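You operate a simulated robot arm through the tools that you are given. There is no shell and no other tool. Be economical: measure what you need, move in short steps, check, and stop when the job is done.

You run a simulated robot arm. Do the job below in one go: nothing can be reset, and whatever is moved stays where it is left.

TASK
Stack the filter cartridge that says "fine" from the service table on top of the filter cartridge that says "medium".

Only the result counts: the job must be done as asked and must still hold three seconds after the hand-in. Knocking over, shifting, dropping, spilling or breaking anything else fails it.

THE ROBOT
A 7-joint arm with a two-finger parallel gripper on a trunk, on a base that drives. Base frame: it is fixed to the floor where the robot stands at the start and does not move with it; the origin is under the middle of the robot, x ahead of it, y to its left, z up. Readings come in m, degrees, newtons and seconds.
With the tool pointing down near the work surface it reaches from about 0.22 to 0.74 m from the robot's upright axis, wherever it stands. Its first joint turns from -166.0 to 166.0 degrees. Payload 1.57 kg.
The tool frame sits at the grasp point between the pads (the TCP): z along the fingers, y along the line on which they close. The tips reach 0.03 m beyond it. Largest opening 0.11 m; finger width 0.024, thickness 0.012; the body of the gripper, 0.048 by 0.112 m, starts 0.078 m behind the TCP.
Orientation is told as [roll, pitch, yaw] about the base's x, y, z axes, in that order, counted from this pose: with the fingers straight down and closing along the base's y, the tool's x points along the base's -x, its y along +y and its z along -z.

THE INTERFACE
- The arm moves only by the tool servo_tool. Its argument "increments" is a list of rows, each a list of 7 numbers: the turn, a rotation vector about the base's x, y, z in degrees, then the shift along the base's x, y, z in m, then the opening, from 0 (shut) to 1 (fully open). In form: [[rx, ry, rz, x, y, z, jaw], ...]. A call has 1 to 8 rows; each row is the pose to reach, as a shift and turn from the pose commanded when the call began. A row lasts 0.2 s, in which the tool goes at most 0.05 m and 8.6 degrees; a call with a longer step from one row to the next is refused whole, and so is a gripper value outside its range. A pose out of reach is approached as far as the arm can. The call stops where the force on the tool passes 40 N (or 10 N more than at its start, if that is more) or the arm is blocked; 0.2 s more then pass. Each finger travels about 0.045 m/s and halts on what it meets, pressing with about 28 N; the grip force reading is that of the motor and also rises with nothing between the fingers. The clock runs only during rows and for 0.2 s after the last one: add rows that repeat a pose to give the fingers time. It gives the time, the measured TCP pose, the force on the tool (base axes), the opening and the grip force at its end, in the units of the frame above (readings bear some noise).
- Cameras (640 x 400 px; columns grow to the right, rows downward): "scene" is now at [0.02, 0.142, 1.5909]; the picture's right is [-0.15, -0.99, 0.00], its down [-0.67, 0.10, -0.74] and it looks along [0.73, -0.11, -0.67] (base axes); focal length 275 px, centre (320, 200). "wrist" rides on the gripper at [0.07, 0.016, -0.141] in the tool frame; the picture's right is [-0.23, 0.97, 0.00], its down [-0.86, -0.20, -0.48] and it looks along [-0.47, -0.11, 0.88] (tool axes); focal length 222 px, centre (320, 200). There is no depth. A picture from a camera that has moved, and an enlarged one, comes with that camera's place and axes in the base frame and with its lens.
- capture(camera): a new picture of that camera. It takes no simulated time.
- move_column(by): slides the trunk up (or, below 0, down) by that many m; the arm and the scene camera ride with it, the base frame stays. It gives what a move gives, with no picture.
- drive_base(legs): drives the robot by 1 to 6 legs, each [ahead, turn to the left] in m and degrees, along the robot's own axes; the way and the turn of a leg run together, so that a leg with both is an arc; at most 1.5 m and 180 degrees a leg. The arm and the cameras ride along, it lands a little off, and it stops where it bumps. It gives what a move gives.
- aim_head(pan, tilt): turns the head with the scene camera to pan (to the left, within 155 degrees either way) and tilt (down, from -29 to 69), counted from straight ahead of the robot. It gives what a move gives.
- enlarge(camera, box): a new picture of the part [left, top, right, bottom] of that camera's present view, enlarged. It takes no simulated time.
- hand_in(): hands the job in; it is judged then, once.

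Go step by step. Nothing tells you exact positions but the pictures and the camera data: compare them with the known pose of the tool, close in by small moves and look again before you grip or let go. The budget is 120 turns and 90 pictures, counting those below and the enlarged ones. Unless the task says otherwise, let go and move clear before handing in, and close with one line.

The tools are called as a command line: name --pt "numbers of a row" for each row, then --argument value for the rest, lists and objects as JSON in quotes. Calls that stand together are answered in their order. servo_tool: Moves the arm, as the interface text tells. Its arguments: {"type":"object","properties":{"increments":{"type":"array"}},"required":["increments"]} The other tools are called the same way: move_column (by) slides the trunk up or down; drive_base (legs) drives the base; aim_head (pan, tilt) turns the head that bears the scene camera; capture (camera) takes a picture; enlarge (camera, box) takes an enlarged picture of a part of a camera's view; hand_in () hands the job in.

At the start:

```text
clock: 0.0
position: [0.474, 0.0627, 1.3088]
tool_rot: [0.0, -0.1, 0.0]
ft_force: [0.2, -0.3, -0.5]
gripper_width: 0.1099
gripper_force: 0.0
trunk travel left (down, up): [-0.525, 0.065]
robot x, y, heading: [-0.0013, -0.0003, 0.1]
head pan, tilt: [-8.5, 42.3]
```

scene: 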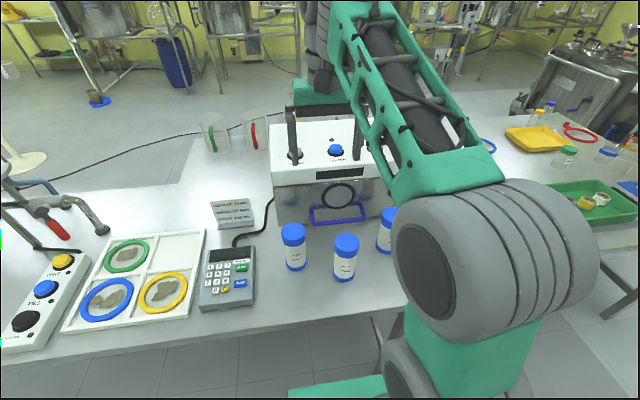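
wrist: 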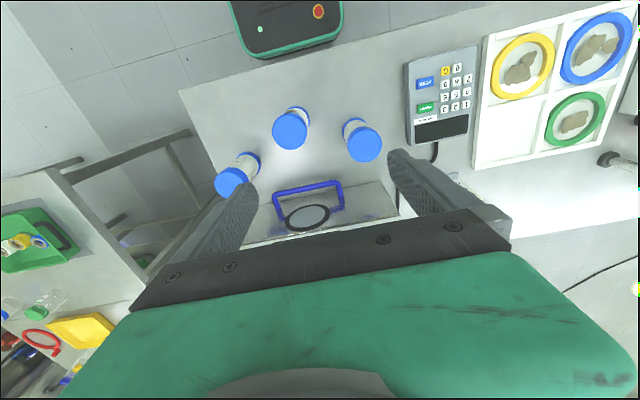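

I see three blue-capped cylinders with labels on the near table; I need to read them. Enlarging the scene view.

enlarge --camera "scene" --box '[260, 190, 420, 290]'

enlarge --camera "scene" --box '[200, 190, 280, 240]'

enlarge --camera "wrist" --box '[200, 80, 400, 205]'

```text
4.00 times, centred on (340, 240) of scene
camera zoom: at [0.02, 0.142, 1.5909], right [-0.15, -0.99, 0.0], down [-0.67, 0.1, -0.74], along [0.73, -0.11, -0.67], focal length 1102 px, centre (240, 40)
```

zoom: 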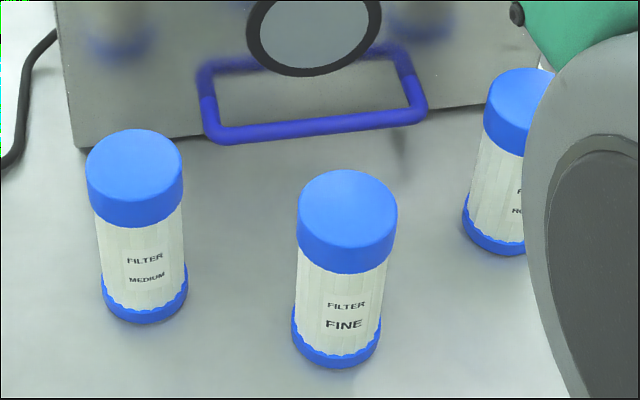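

```text
8.00 times, centred on (240, 215) of scene
camera zoom: at [0.02, 0.142, 1.5909], right [-0.15, -0.99, 0.0], down [-0.67, 0.1, -0.74], along [0.73, -0.11, -0.67], focal length 2203 px, centre (960, 80)
```

zoom: 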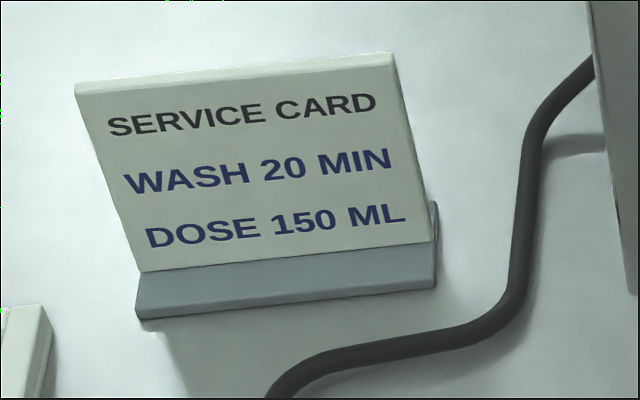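

```text
3.20 times, centred on (300, 142) of wrist
camera zoom: at [0.4045, 0.0796, 1.4494], right [0.23, 0.97, 0.0], down [0.86, -0.2, 0.48], along [0.47, -0.11, -0.88], focal length 711 px, centre (384, 384)
```

zoom: 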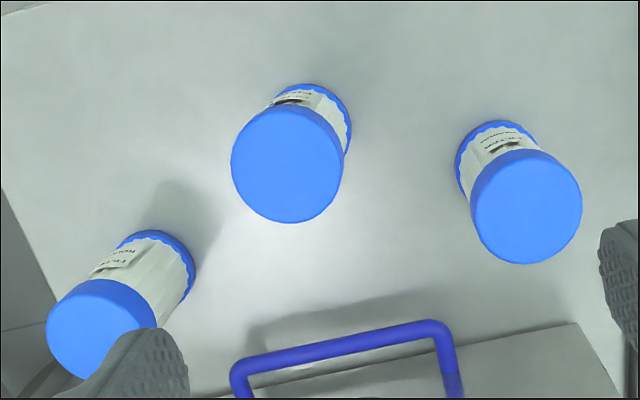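

Fine is the middle one, at about (0.478, 0.000); medium is the left one, at about (0.539, 0.140). Both tops are near z≈1.005 and the diameter is about 0.067. I'll go above fine and check there.

servo_tool --pt "0 0 0 0.002 -0.03 -0.02 1" --pt "0 0 0 0.004 -0.0622 -0.05 1" --pt "0 0 0 0.004 -0.0622 -0.09 1" --pt "0 0 0 0.004 -0.0622 -0.13 1" --pt "0 0 0 0.004 -0.0622 -0.17 1" --pt "0 0 0 0.004 -0.0622 -0.2 1" --pt "0 0 0 0.004 -0.0622 -0.2 1"

capture --camera "wrist"

capture --camera "scene"

```text
clock: 1.6
position: [0.4745, -0.0001, 1.1085]
tool_rot: [0.1, 0.0, -0.1]
ft_force: [0.1, -0.3, 0.2]
gripper_width: 0.1099
gripper_force: 0.1
trunk travel left (down, up): [-0.525, 0.065]
robot x, y, heading: [0.0008, 0.0006, -0.1]
head pan, tilt: [-8.5, 42.3]
```

```text
84 pictures are left
camera wrist: at [0.4064, 0.016, 1.2489], right [0.23, 0.97, 0.0], down [0.86, -0.2, 0.48], along [0.47, -0.11, -0.88], focal length 222 px, centre (320, 200)
```

wrist: 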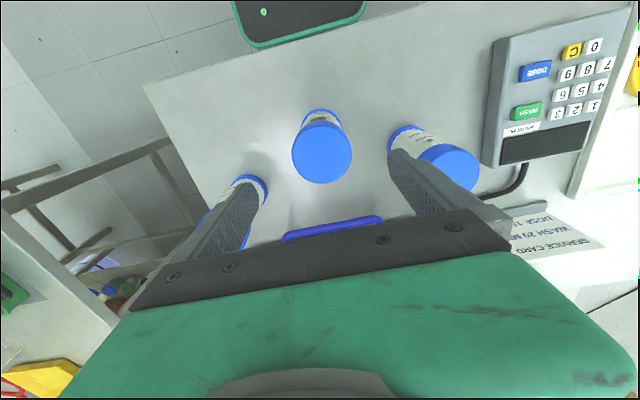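

```text
83 pictures are left
camera scene: at [0.02, 0.142, 1.5909], right [-0.15, -0.99, 0.0], down [-0.67, 0.1, -0.74], along [0.73, -0.11, -0.67], focal length 275 px, centre (320, 200)
```

scene: 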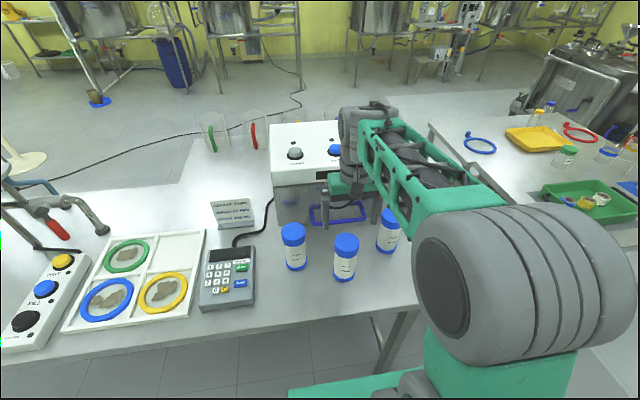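

The check puts the fine cap at (0.478, 0.001), and the fingers straddle it. Descending to about z 0.957.

servo_tool --pt "0 0 0 0.0035 0.001 -0.03 1" --pt "0 0 0 0.0035 0.001 -0.06 1" --pt "0 0 0 0.0035 0.001 -0.09 1" --pt "0 0 0 0.0035 0.001 -0.12 1" --pt "0 0 0 0.0035 0.001 -0.14 1" --pt "0 0 0 0.0035 0.001 -0.151 1" --pt "0 0 0 0.0035 0.001 -0.151 1"

capture --camera "wrist"

enlarge --camera "scene" --box '[260, 190, 420, 290]'

```text
clock: 3.2
position: [0.4794, 0.0038, 0.9575]
tool_rot: [-0.1, 0.1, 0.0]
ft_force: [0.3, 1.3, -0.2]
gripper_width: 0.1098
gripper_force: 0.0
trunk travel left (down, up): [-0.525, 0.065]
robot x, y, heading: [-0.0014, 0.0023, -0.3]
head pan, tilt: [-8.5, 42.3]
```

```text
82 pictures are left
camera wrist: at [0.411, 0.0197, 1.0984], right [0.23, 0.97, 0.0], down [0.86, -0.2, 0.48], along [0.47, -0.11, -0.88], focal length 222 px, centre (320, 200)
```

wrist: 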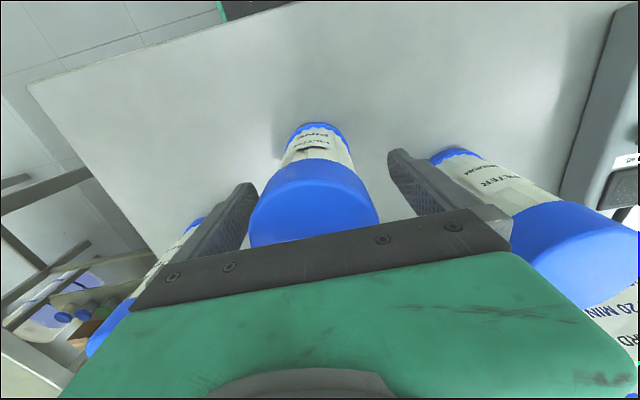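

```text
4.00 times, centred on (340, 240) of scene
camera zoom: at [0.02, 0.142, 1.5909], right [-0.15, -0.99, 0.0], down [-0.67, 0.1, -0.74], along [0.73, -0.11, -0.67], focal length 1102 px, centre (240, 40)
```

zoom: 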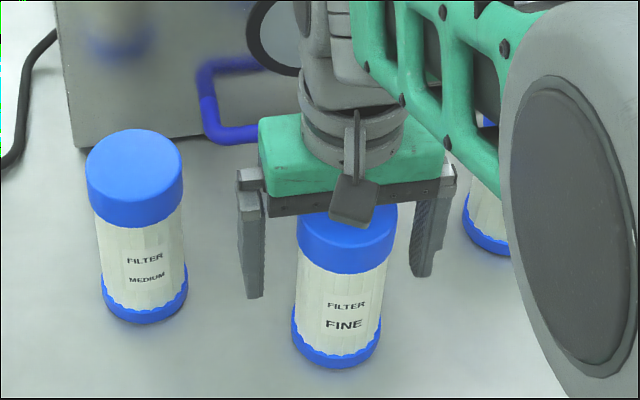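

The fingers straddle the cap but sit about 3 mm too far left. I'll shift right a little and close.

servo_tool --pt "0 0 0 0 -0.003 0 1" --pt "0 0 0 0 -0.003 0 0.8" --pt "0 0 0 0 -0.003 0 0.65" --pt "0 0 0 0 -0.003 0 0.5" --pt "0 0 0 0 -0.003 0 0.4" --pt "0 0 0 0 -0.003 0 0.4" --pt "0 0 0 0 -0.003 0 0.4"

enlarge --camera "scene" --box '[260, 190, 420, 290]'

```text
clock: 4.8
position: [0.4796, -0.0004, 0.9569]
tool_rot: [0.1, 0.0, 0.0]
ft_force: [0.6, 0.6, -0.2]
gripper_width: 0.0669
gripper_force: 28.5
trunk travel left (down, up): [-0.525, 0.065]
robot x, y, heading: [-0.0017, 0.002, 0.1]
head pan, tilt: [-8.5, 42.3]
```

```text
4.00 times, centred on (340, 240) of scene
camera zoom: at [0.02, 0.142, 1.5909], right [-0.15, -0.99, 0.0], down [-0.67, 0.1, -0.74], along [0.73, -0.11, -0.67], focal length 1102 px, centre (240, 40)
```

zoom: 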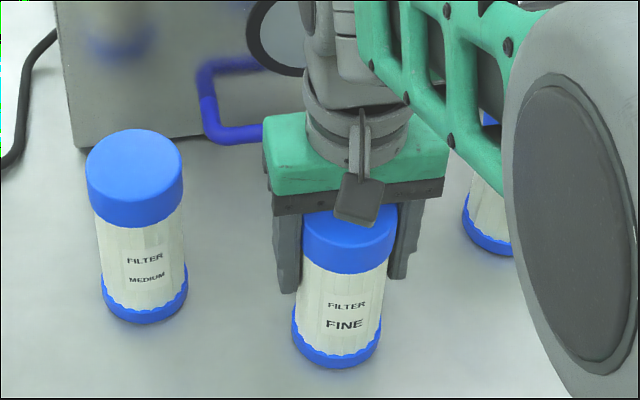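

It is gripped, with a width of 0.067 m. Lifting straight up about 0.19 m.

servo_tool --pt "0 0 0 0 0 0.015 0.3" --pt "0 0 0 0 0 0.045 0.3" --pt "0 0 0 0 0 0.08 0.3" --pt "0 0 0 0 0 0.115 0.3" --pt "0 0 0 0 0 0.15 0.3" --pt "0 0 0 0 0 0.18 0.3" --pt "0 0 0 0 0 0.19 0.3" --pt "0 0 0 0 0 0.19 0.3"

capture --camera "scene"

```text
clock: 6.6
position: [0.4786, -0.0015, 1.1476]
tool_rot: [0.0, -0.1, 0.0]
ft_force: [0.3, 0.8, -1.1]
gripper_width: 0.0672
gripper_force: 28.2
trunk travel left (down, up): [-0.525, 0.065]
robot x, y, heading: [0.0027, 0.0026, 0.1]
head pan, tilt: [-8.5, 42.3]
```

```text
79 pictures are left
camera scene: at [0.0201, 0.142, 1.5909], right [-0.15, -0.99, 0.0], down [-0.67, 0.1, -0.74], along [0.73, -0.11, -0.67], focal length 275 px, centre (320, 200)
```

scene: 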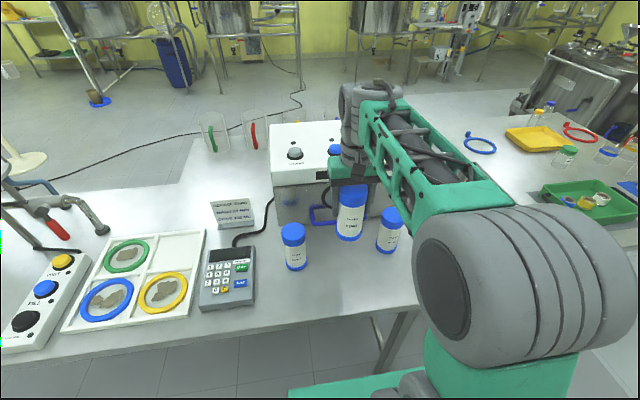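

It is lifted cleanly, with its bottom at about z 1.05. Moving sideways to above medium.

servo_tool --pt "0 0 0 0.008 0.018 0 0.3" --pt "0 0 0 0.02 0.045 0 0.3" --pt "0 0 0 0.034 0.077 0 0.3" --pt "0 0 0 0.048 0.109 0 0.3" --pt "0 0 0 0.057 0.131 0 0.3" --pt "0 0 0 0.061 0.141 0 0.3" --pt "0 0 0 0.061 0.141 0 0.3" --pt "0 0 0 0.061 0.141 0 0.3"

enlarge --camera "scene" --box '[214, 180, 374, 280]'

capture --camera "wrist"

```text
clock: 8.4
position: [0.5425, 0.1401, 1.1478]
tool_rot: [0.0, 0.0, -0.1]
ft_force: [-1.4, -0.4, -1.7]
gripper_width: 0.0671
gripper_force: 27.9
trunk travel left (down, up): [-0.525, 0.065]
robot x, y, heading: [0.0018, -0.0004, 0.1]
head pan, tilt: [-8.5, 42.3]
```

```text
4.00 times, centred on (294, 230) of scene
camera zoom: at [0.0201, 0.1421, 1.5909], right [-0.15, -0.99, 0.0], down [-0.67, 0.1, -0.74], along [0.73, -0.11, -0.67], focal length 1102 px, centre (424, 80)
```

zoom: 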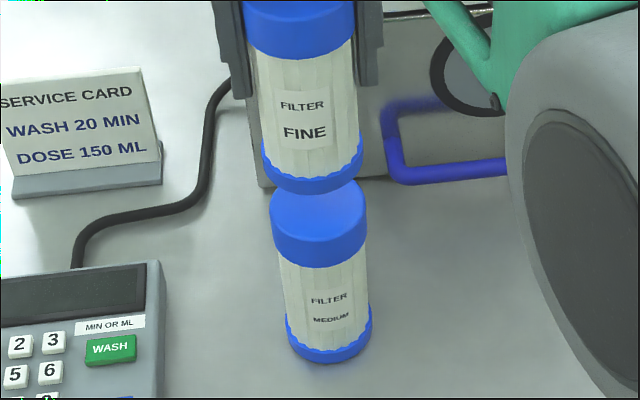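

```text
77 pictures are left
camera wrist: at [0.4738, 0.1568, 1.2892], right [0.23, 0.97, 0.0], down [0.86, -0.2, 0.48], along [0.47, -0.11, -0.88], focal length 222 px, centre (320, 200)
```

wrist: 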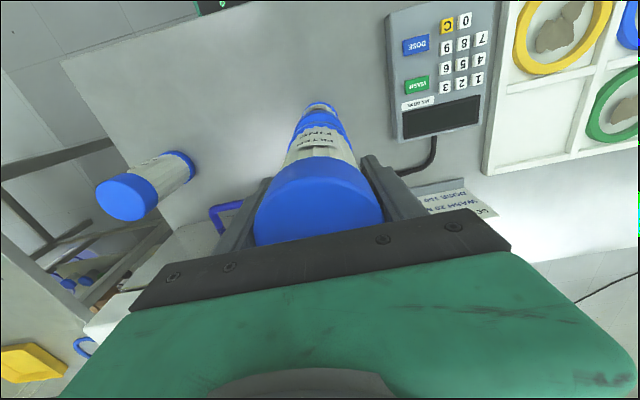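

Fine is over medium to within about 2 mm. I'll make a small correction, lower to just above, and look again.

servo_tool --pt "0 0 0 -0.001 -0.0015 -0.01 0.3" --pt "0 0 0 -0.001 -0.0015 -0.025 0.3" --pt "0 0 0 -0.001 -0.0015 -0.034 0.3" --pt "0 0 0 -0.001 -0.0015 -0.034 0.3" --pt "0 0 0 -0.001 -0.0015 -0.034 0.3"

enlarge --camera "scene" --box '[254, 195, 334, 245]'

enlarge --camera "wrist" --box '[260, 80, 380, 155]'

enlarge --camera "scene" --box '[214, 180, 374, 280]'

```text
clock: 9.6
position: [0.5396, 0.1389, 1.1133]
tool_rot: [-0.1, 0.1, 0.0]
ft_force: [-0.1, 0.7, -1.9]
gripper_width: 0.0673
gripper_force: 27.9
trunk travel left (down, up): [-0.525, 0.065]
robot x, y, heading: [0.001, 0.0004, -0.1]
head pan, tilt: [-8.5, 42.3]
```

```text
8.00 times, centred on (294, 220) of scene
camera zoom: at [0.0201, 0.1421, 1.5909], right [-0.15, -0.99, 0.0], down [-0.67, 0.1, -0.74], along [0.73, -0.11, -0.67], focal length 2203 px, centre (528, 40)
```

zoom: 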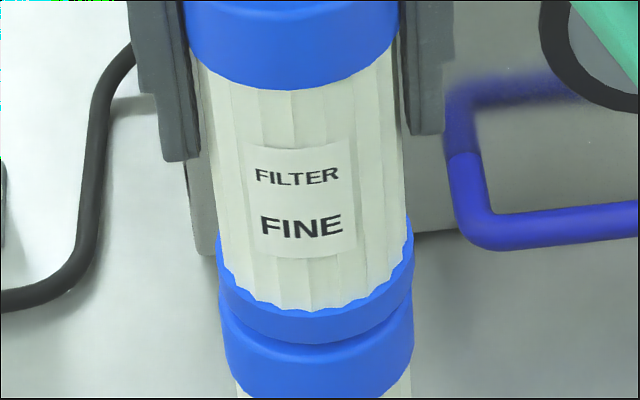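

```text
5.33 times, centred on (320, 118) of wrist
camera zoom: at [0.4714, 0.1556, 1.2548], right [0.23, 0.97, 0.0], down [0.86, -0.2, 0.48], along [0.47, -0.11, -0.88], focal length 1185 px, centre (320, 640)
```

zoom: 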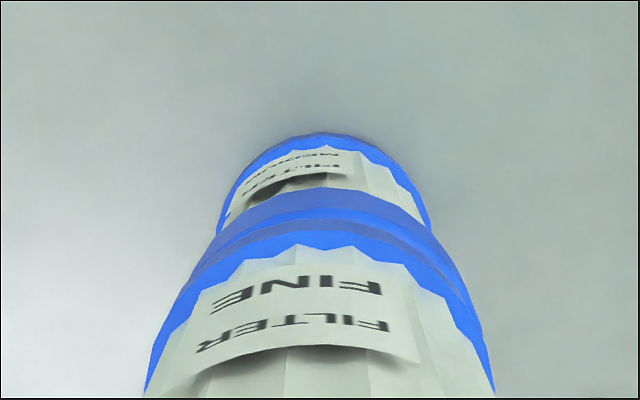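

```text
4.00 times, centred on (294, 230) of scene
camera zoom: at [0.0201, 0.1421, 1.5909], right [-0.15, -0.99, 0.0], down [-0.67, 0.1, -0.74], along [0.73, -0.11, -0.67], focal length 1102 px, centre (424, 80)
```

zoom: 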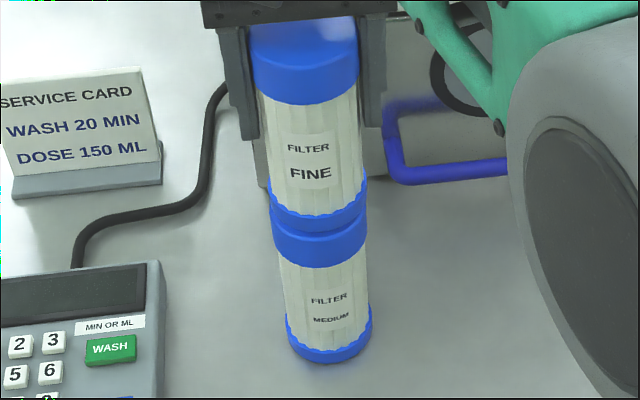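

They are aligned, with a gap of about 1 cm. Lowering slowly while watching the force.

servo_tool --pt "0 0 0 0 0 -0.004 0.3" --pt "0 0 0 0 0 -0.007 0.3" --pt "0 0 0 0 0 -0.009 0.3" --pt "0 0 0 0 0 -0.009 0.3" --pt "0 0 0 0 0 -0.009 0.3"

enlarge --camera "scene" --box '[254, 195, 334, 245]'

```text
clock: 10.8
position: [0.5398, 0.1375, 1.1074]
tool_rot: [0.2, -0.2, 0.0]
ft_force: [0.8, -0.3, 14.2]
gripper_width: 0.0672
gripper_force: 28.1
trunk travel left (down, up): [-0.525, 0.065]
robot x, y, heading: [-0.0016, 0.0002, 0.0]
head pan, tilt: [-8.5, 42.3]
```

```text
8.00 times, centred on (294, 220) of scene
camera zoom: at [0.0189, 0.1418, 1.5911], right [-0.15, -0.99, 0.0], down [-0.67, 0.1, -0.74], along [0.73, -0.11, -0.67], focal length 2203 px, centre (528, 40)
```

zoom: 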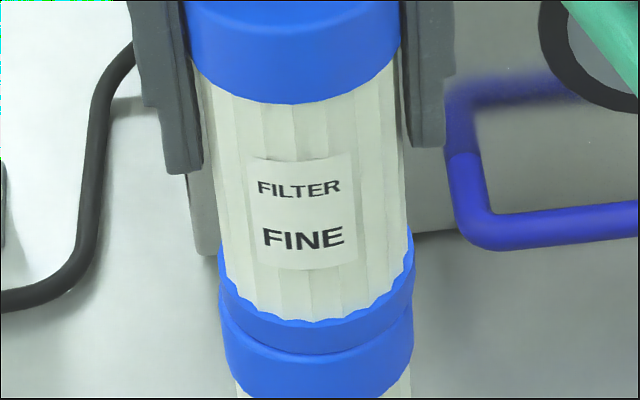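

Contact is made (14 N up) and the seating looks well aligned. Easing the push, then opening.

servo_tool --pt "0 0 0 0 0 0.002 0.3" --pt "0 0 0 0 0 0.002 0.3" --pt "0 0 0 0 0 0.002 0.65" --pt "0 0 0 0 0 0.002 0.8" --pt "0 0 0 0 0 0.002 0.95" --pt "0 0 0 0 0 0.002 0.95" --pt "0 0 0 0 0 0.002 0.95"

enlarge --camera "scene" --box '[214, 180, 374, 280]'

capture --camera "wrist"

```text
clock: 12.4
position: [0.5401, 0.1392, 1.1084]
tool_rot: [0.0, 0.0, 0.0]
ft_force: [0.0, 0.1, -0.2]
gripper_width: 0.1044
gripper_force: 0.0
trunk travel left (down, up): [-0.525, 0.065]
robot x, y, heading: [-0.002, 0.0016, -0.0]
head pan, tilt: [-8.5, 42.3]
```

```text
4.00 times, centred on (294, 230) of scene
camera zoom: at [0.02, 0.1421, 1.5909], right [-0.15, -0.99, 0.0], down [-0.67, 0.1, -0.74], along [0.73, -0.11, -0.67], focal length 1102 px, centre (424, 80)
```

zoom: 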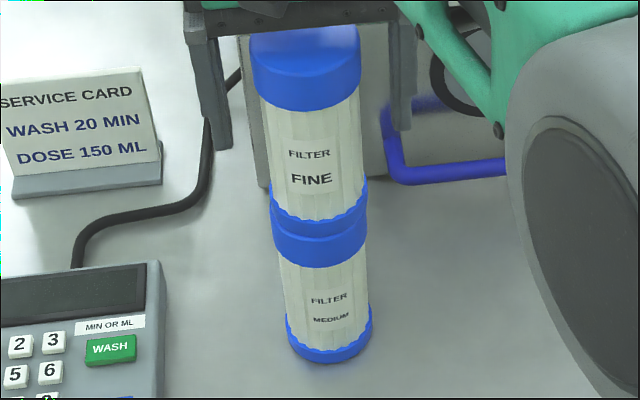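

```text
71 pictures are left
camera wrist: at [0.472, 0.155, 1.248], right [0.23, 0.97, 0.0], down [0.86, -0.2, 0.48], along [0.47, -0.11, -0.88], focal length 222 px, centre (320, 200)
```

wrist: 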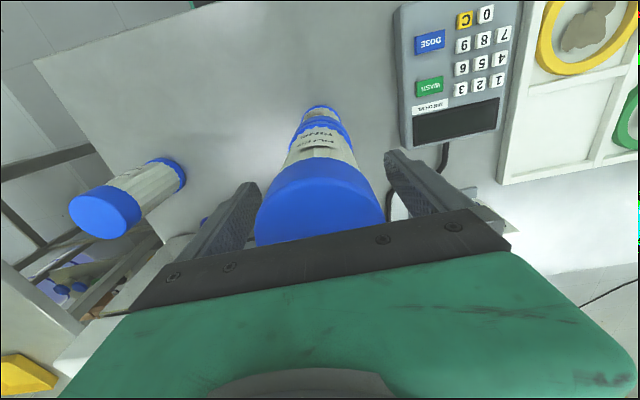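

Released; the stack stands and both fingers are clear of it. Rising straight up.

servo_tool --pt "0 0 0 0 0 0.02 1" --pt "0 0 0 0 0 0.05 1" --pt "0 0 0 0 0 0.08 1" --pt "0 0 0 0 0 0.11 1" --pt "0 0 0 0 0 0.14 1" --pt "0 0 0 0 0 0.16 1" --pt "0 0 0 0 0 0.16 1"

capture --camera "scene"

enlarge --camera "scene" --box '[214, 180, 374, 280]'

```text
clock: 14.0
position: [0.5393, 0.1379, 1.2655]
tool_rot: [0.0, 0.0, 0.1]
ft_force: [-0.3, 0.6, -0.4]
gripper_width: 0.1099
gripper_force: 0.1
trunk travel left (down, up): [-0.525, 0.065]
robot x, y, heading: [0.0012, 0.0047, 0.0]
head pan, tilt: [-8.5, 42.3]
```

```text
70 pictures are left
camera scene: at [0.02, 0.142, 1.5909], right [-0.15, -0.99, 0.0], down [-0.67, 0.1, -0.74], along [0.73, -0.11, -0.67], focal length 275 px, centre (320, 200)
```

scene: 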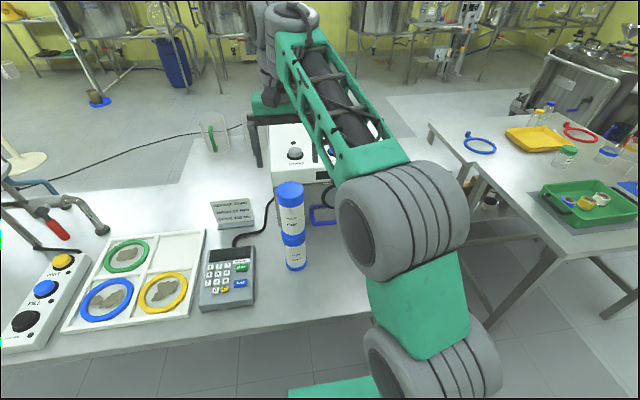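

```text
4.00 times, centred on (294, 230) of scene
camera zoom: at [0.02, 0.142, 1.5909], right [-0.15, -0.99, 0.0], down [-0.67, 0.1, -0.74], along [0.73, -0.11, -0.67], focal length 1102 px, centre (424, 80)
```

zoom: 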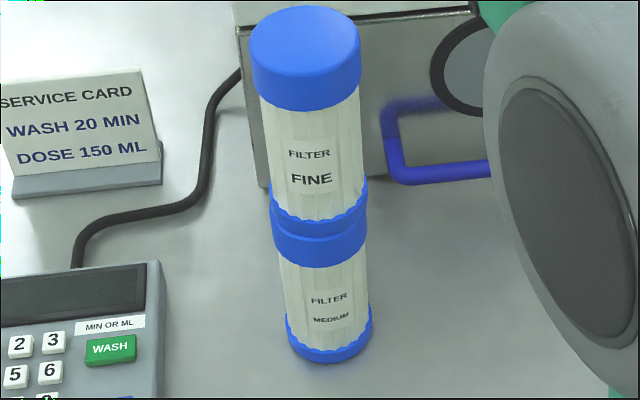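

The stack is upright and aligned, and the arm is clear of it. Handing in.

hand_in

```text
The job is handed in.
```

The "fine" filter cartridge stands upright on top of the "medium" one, released with the arm clear; I saw nothing else moved, and the job is handed in.
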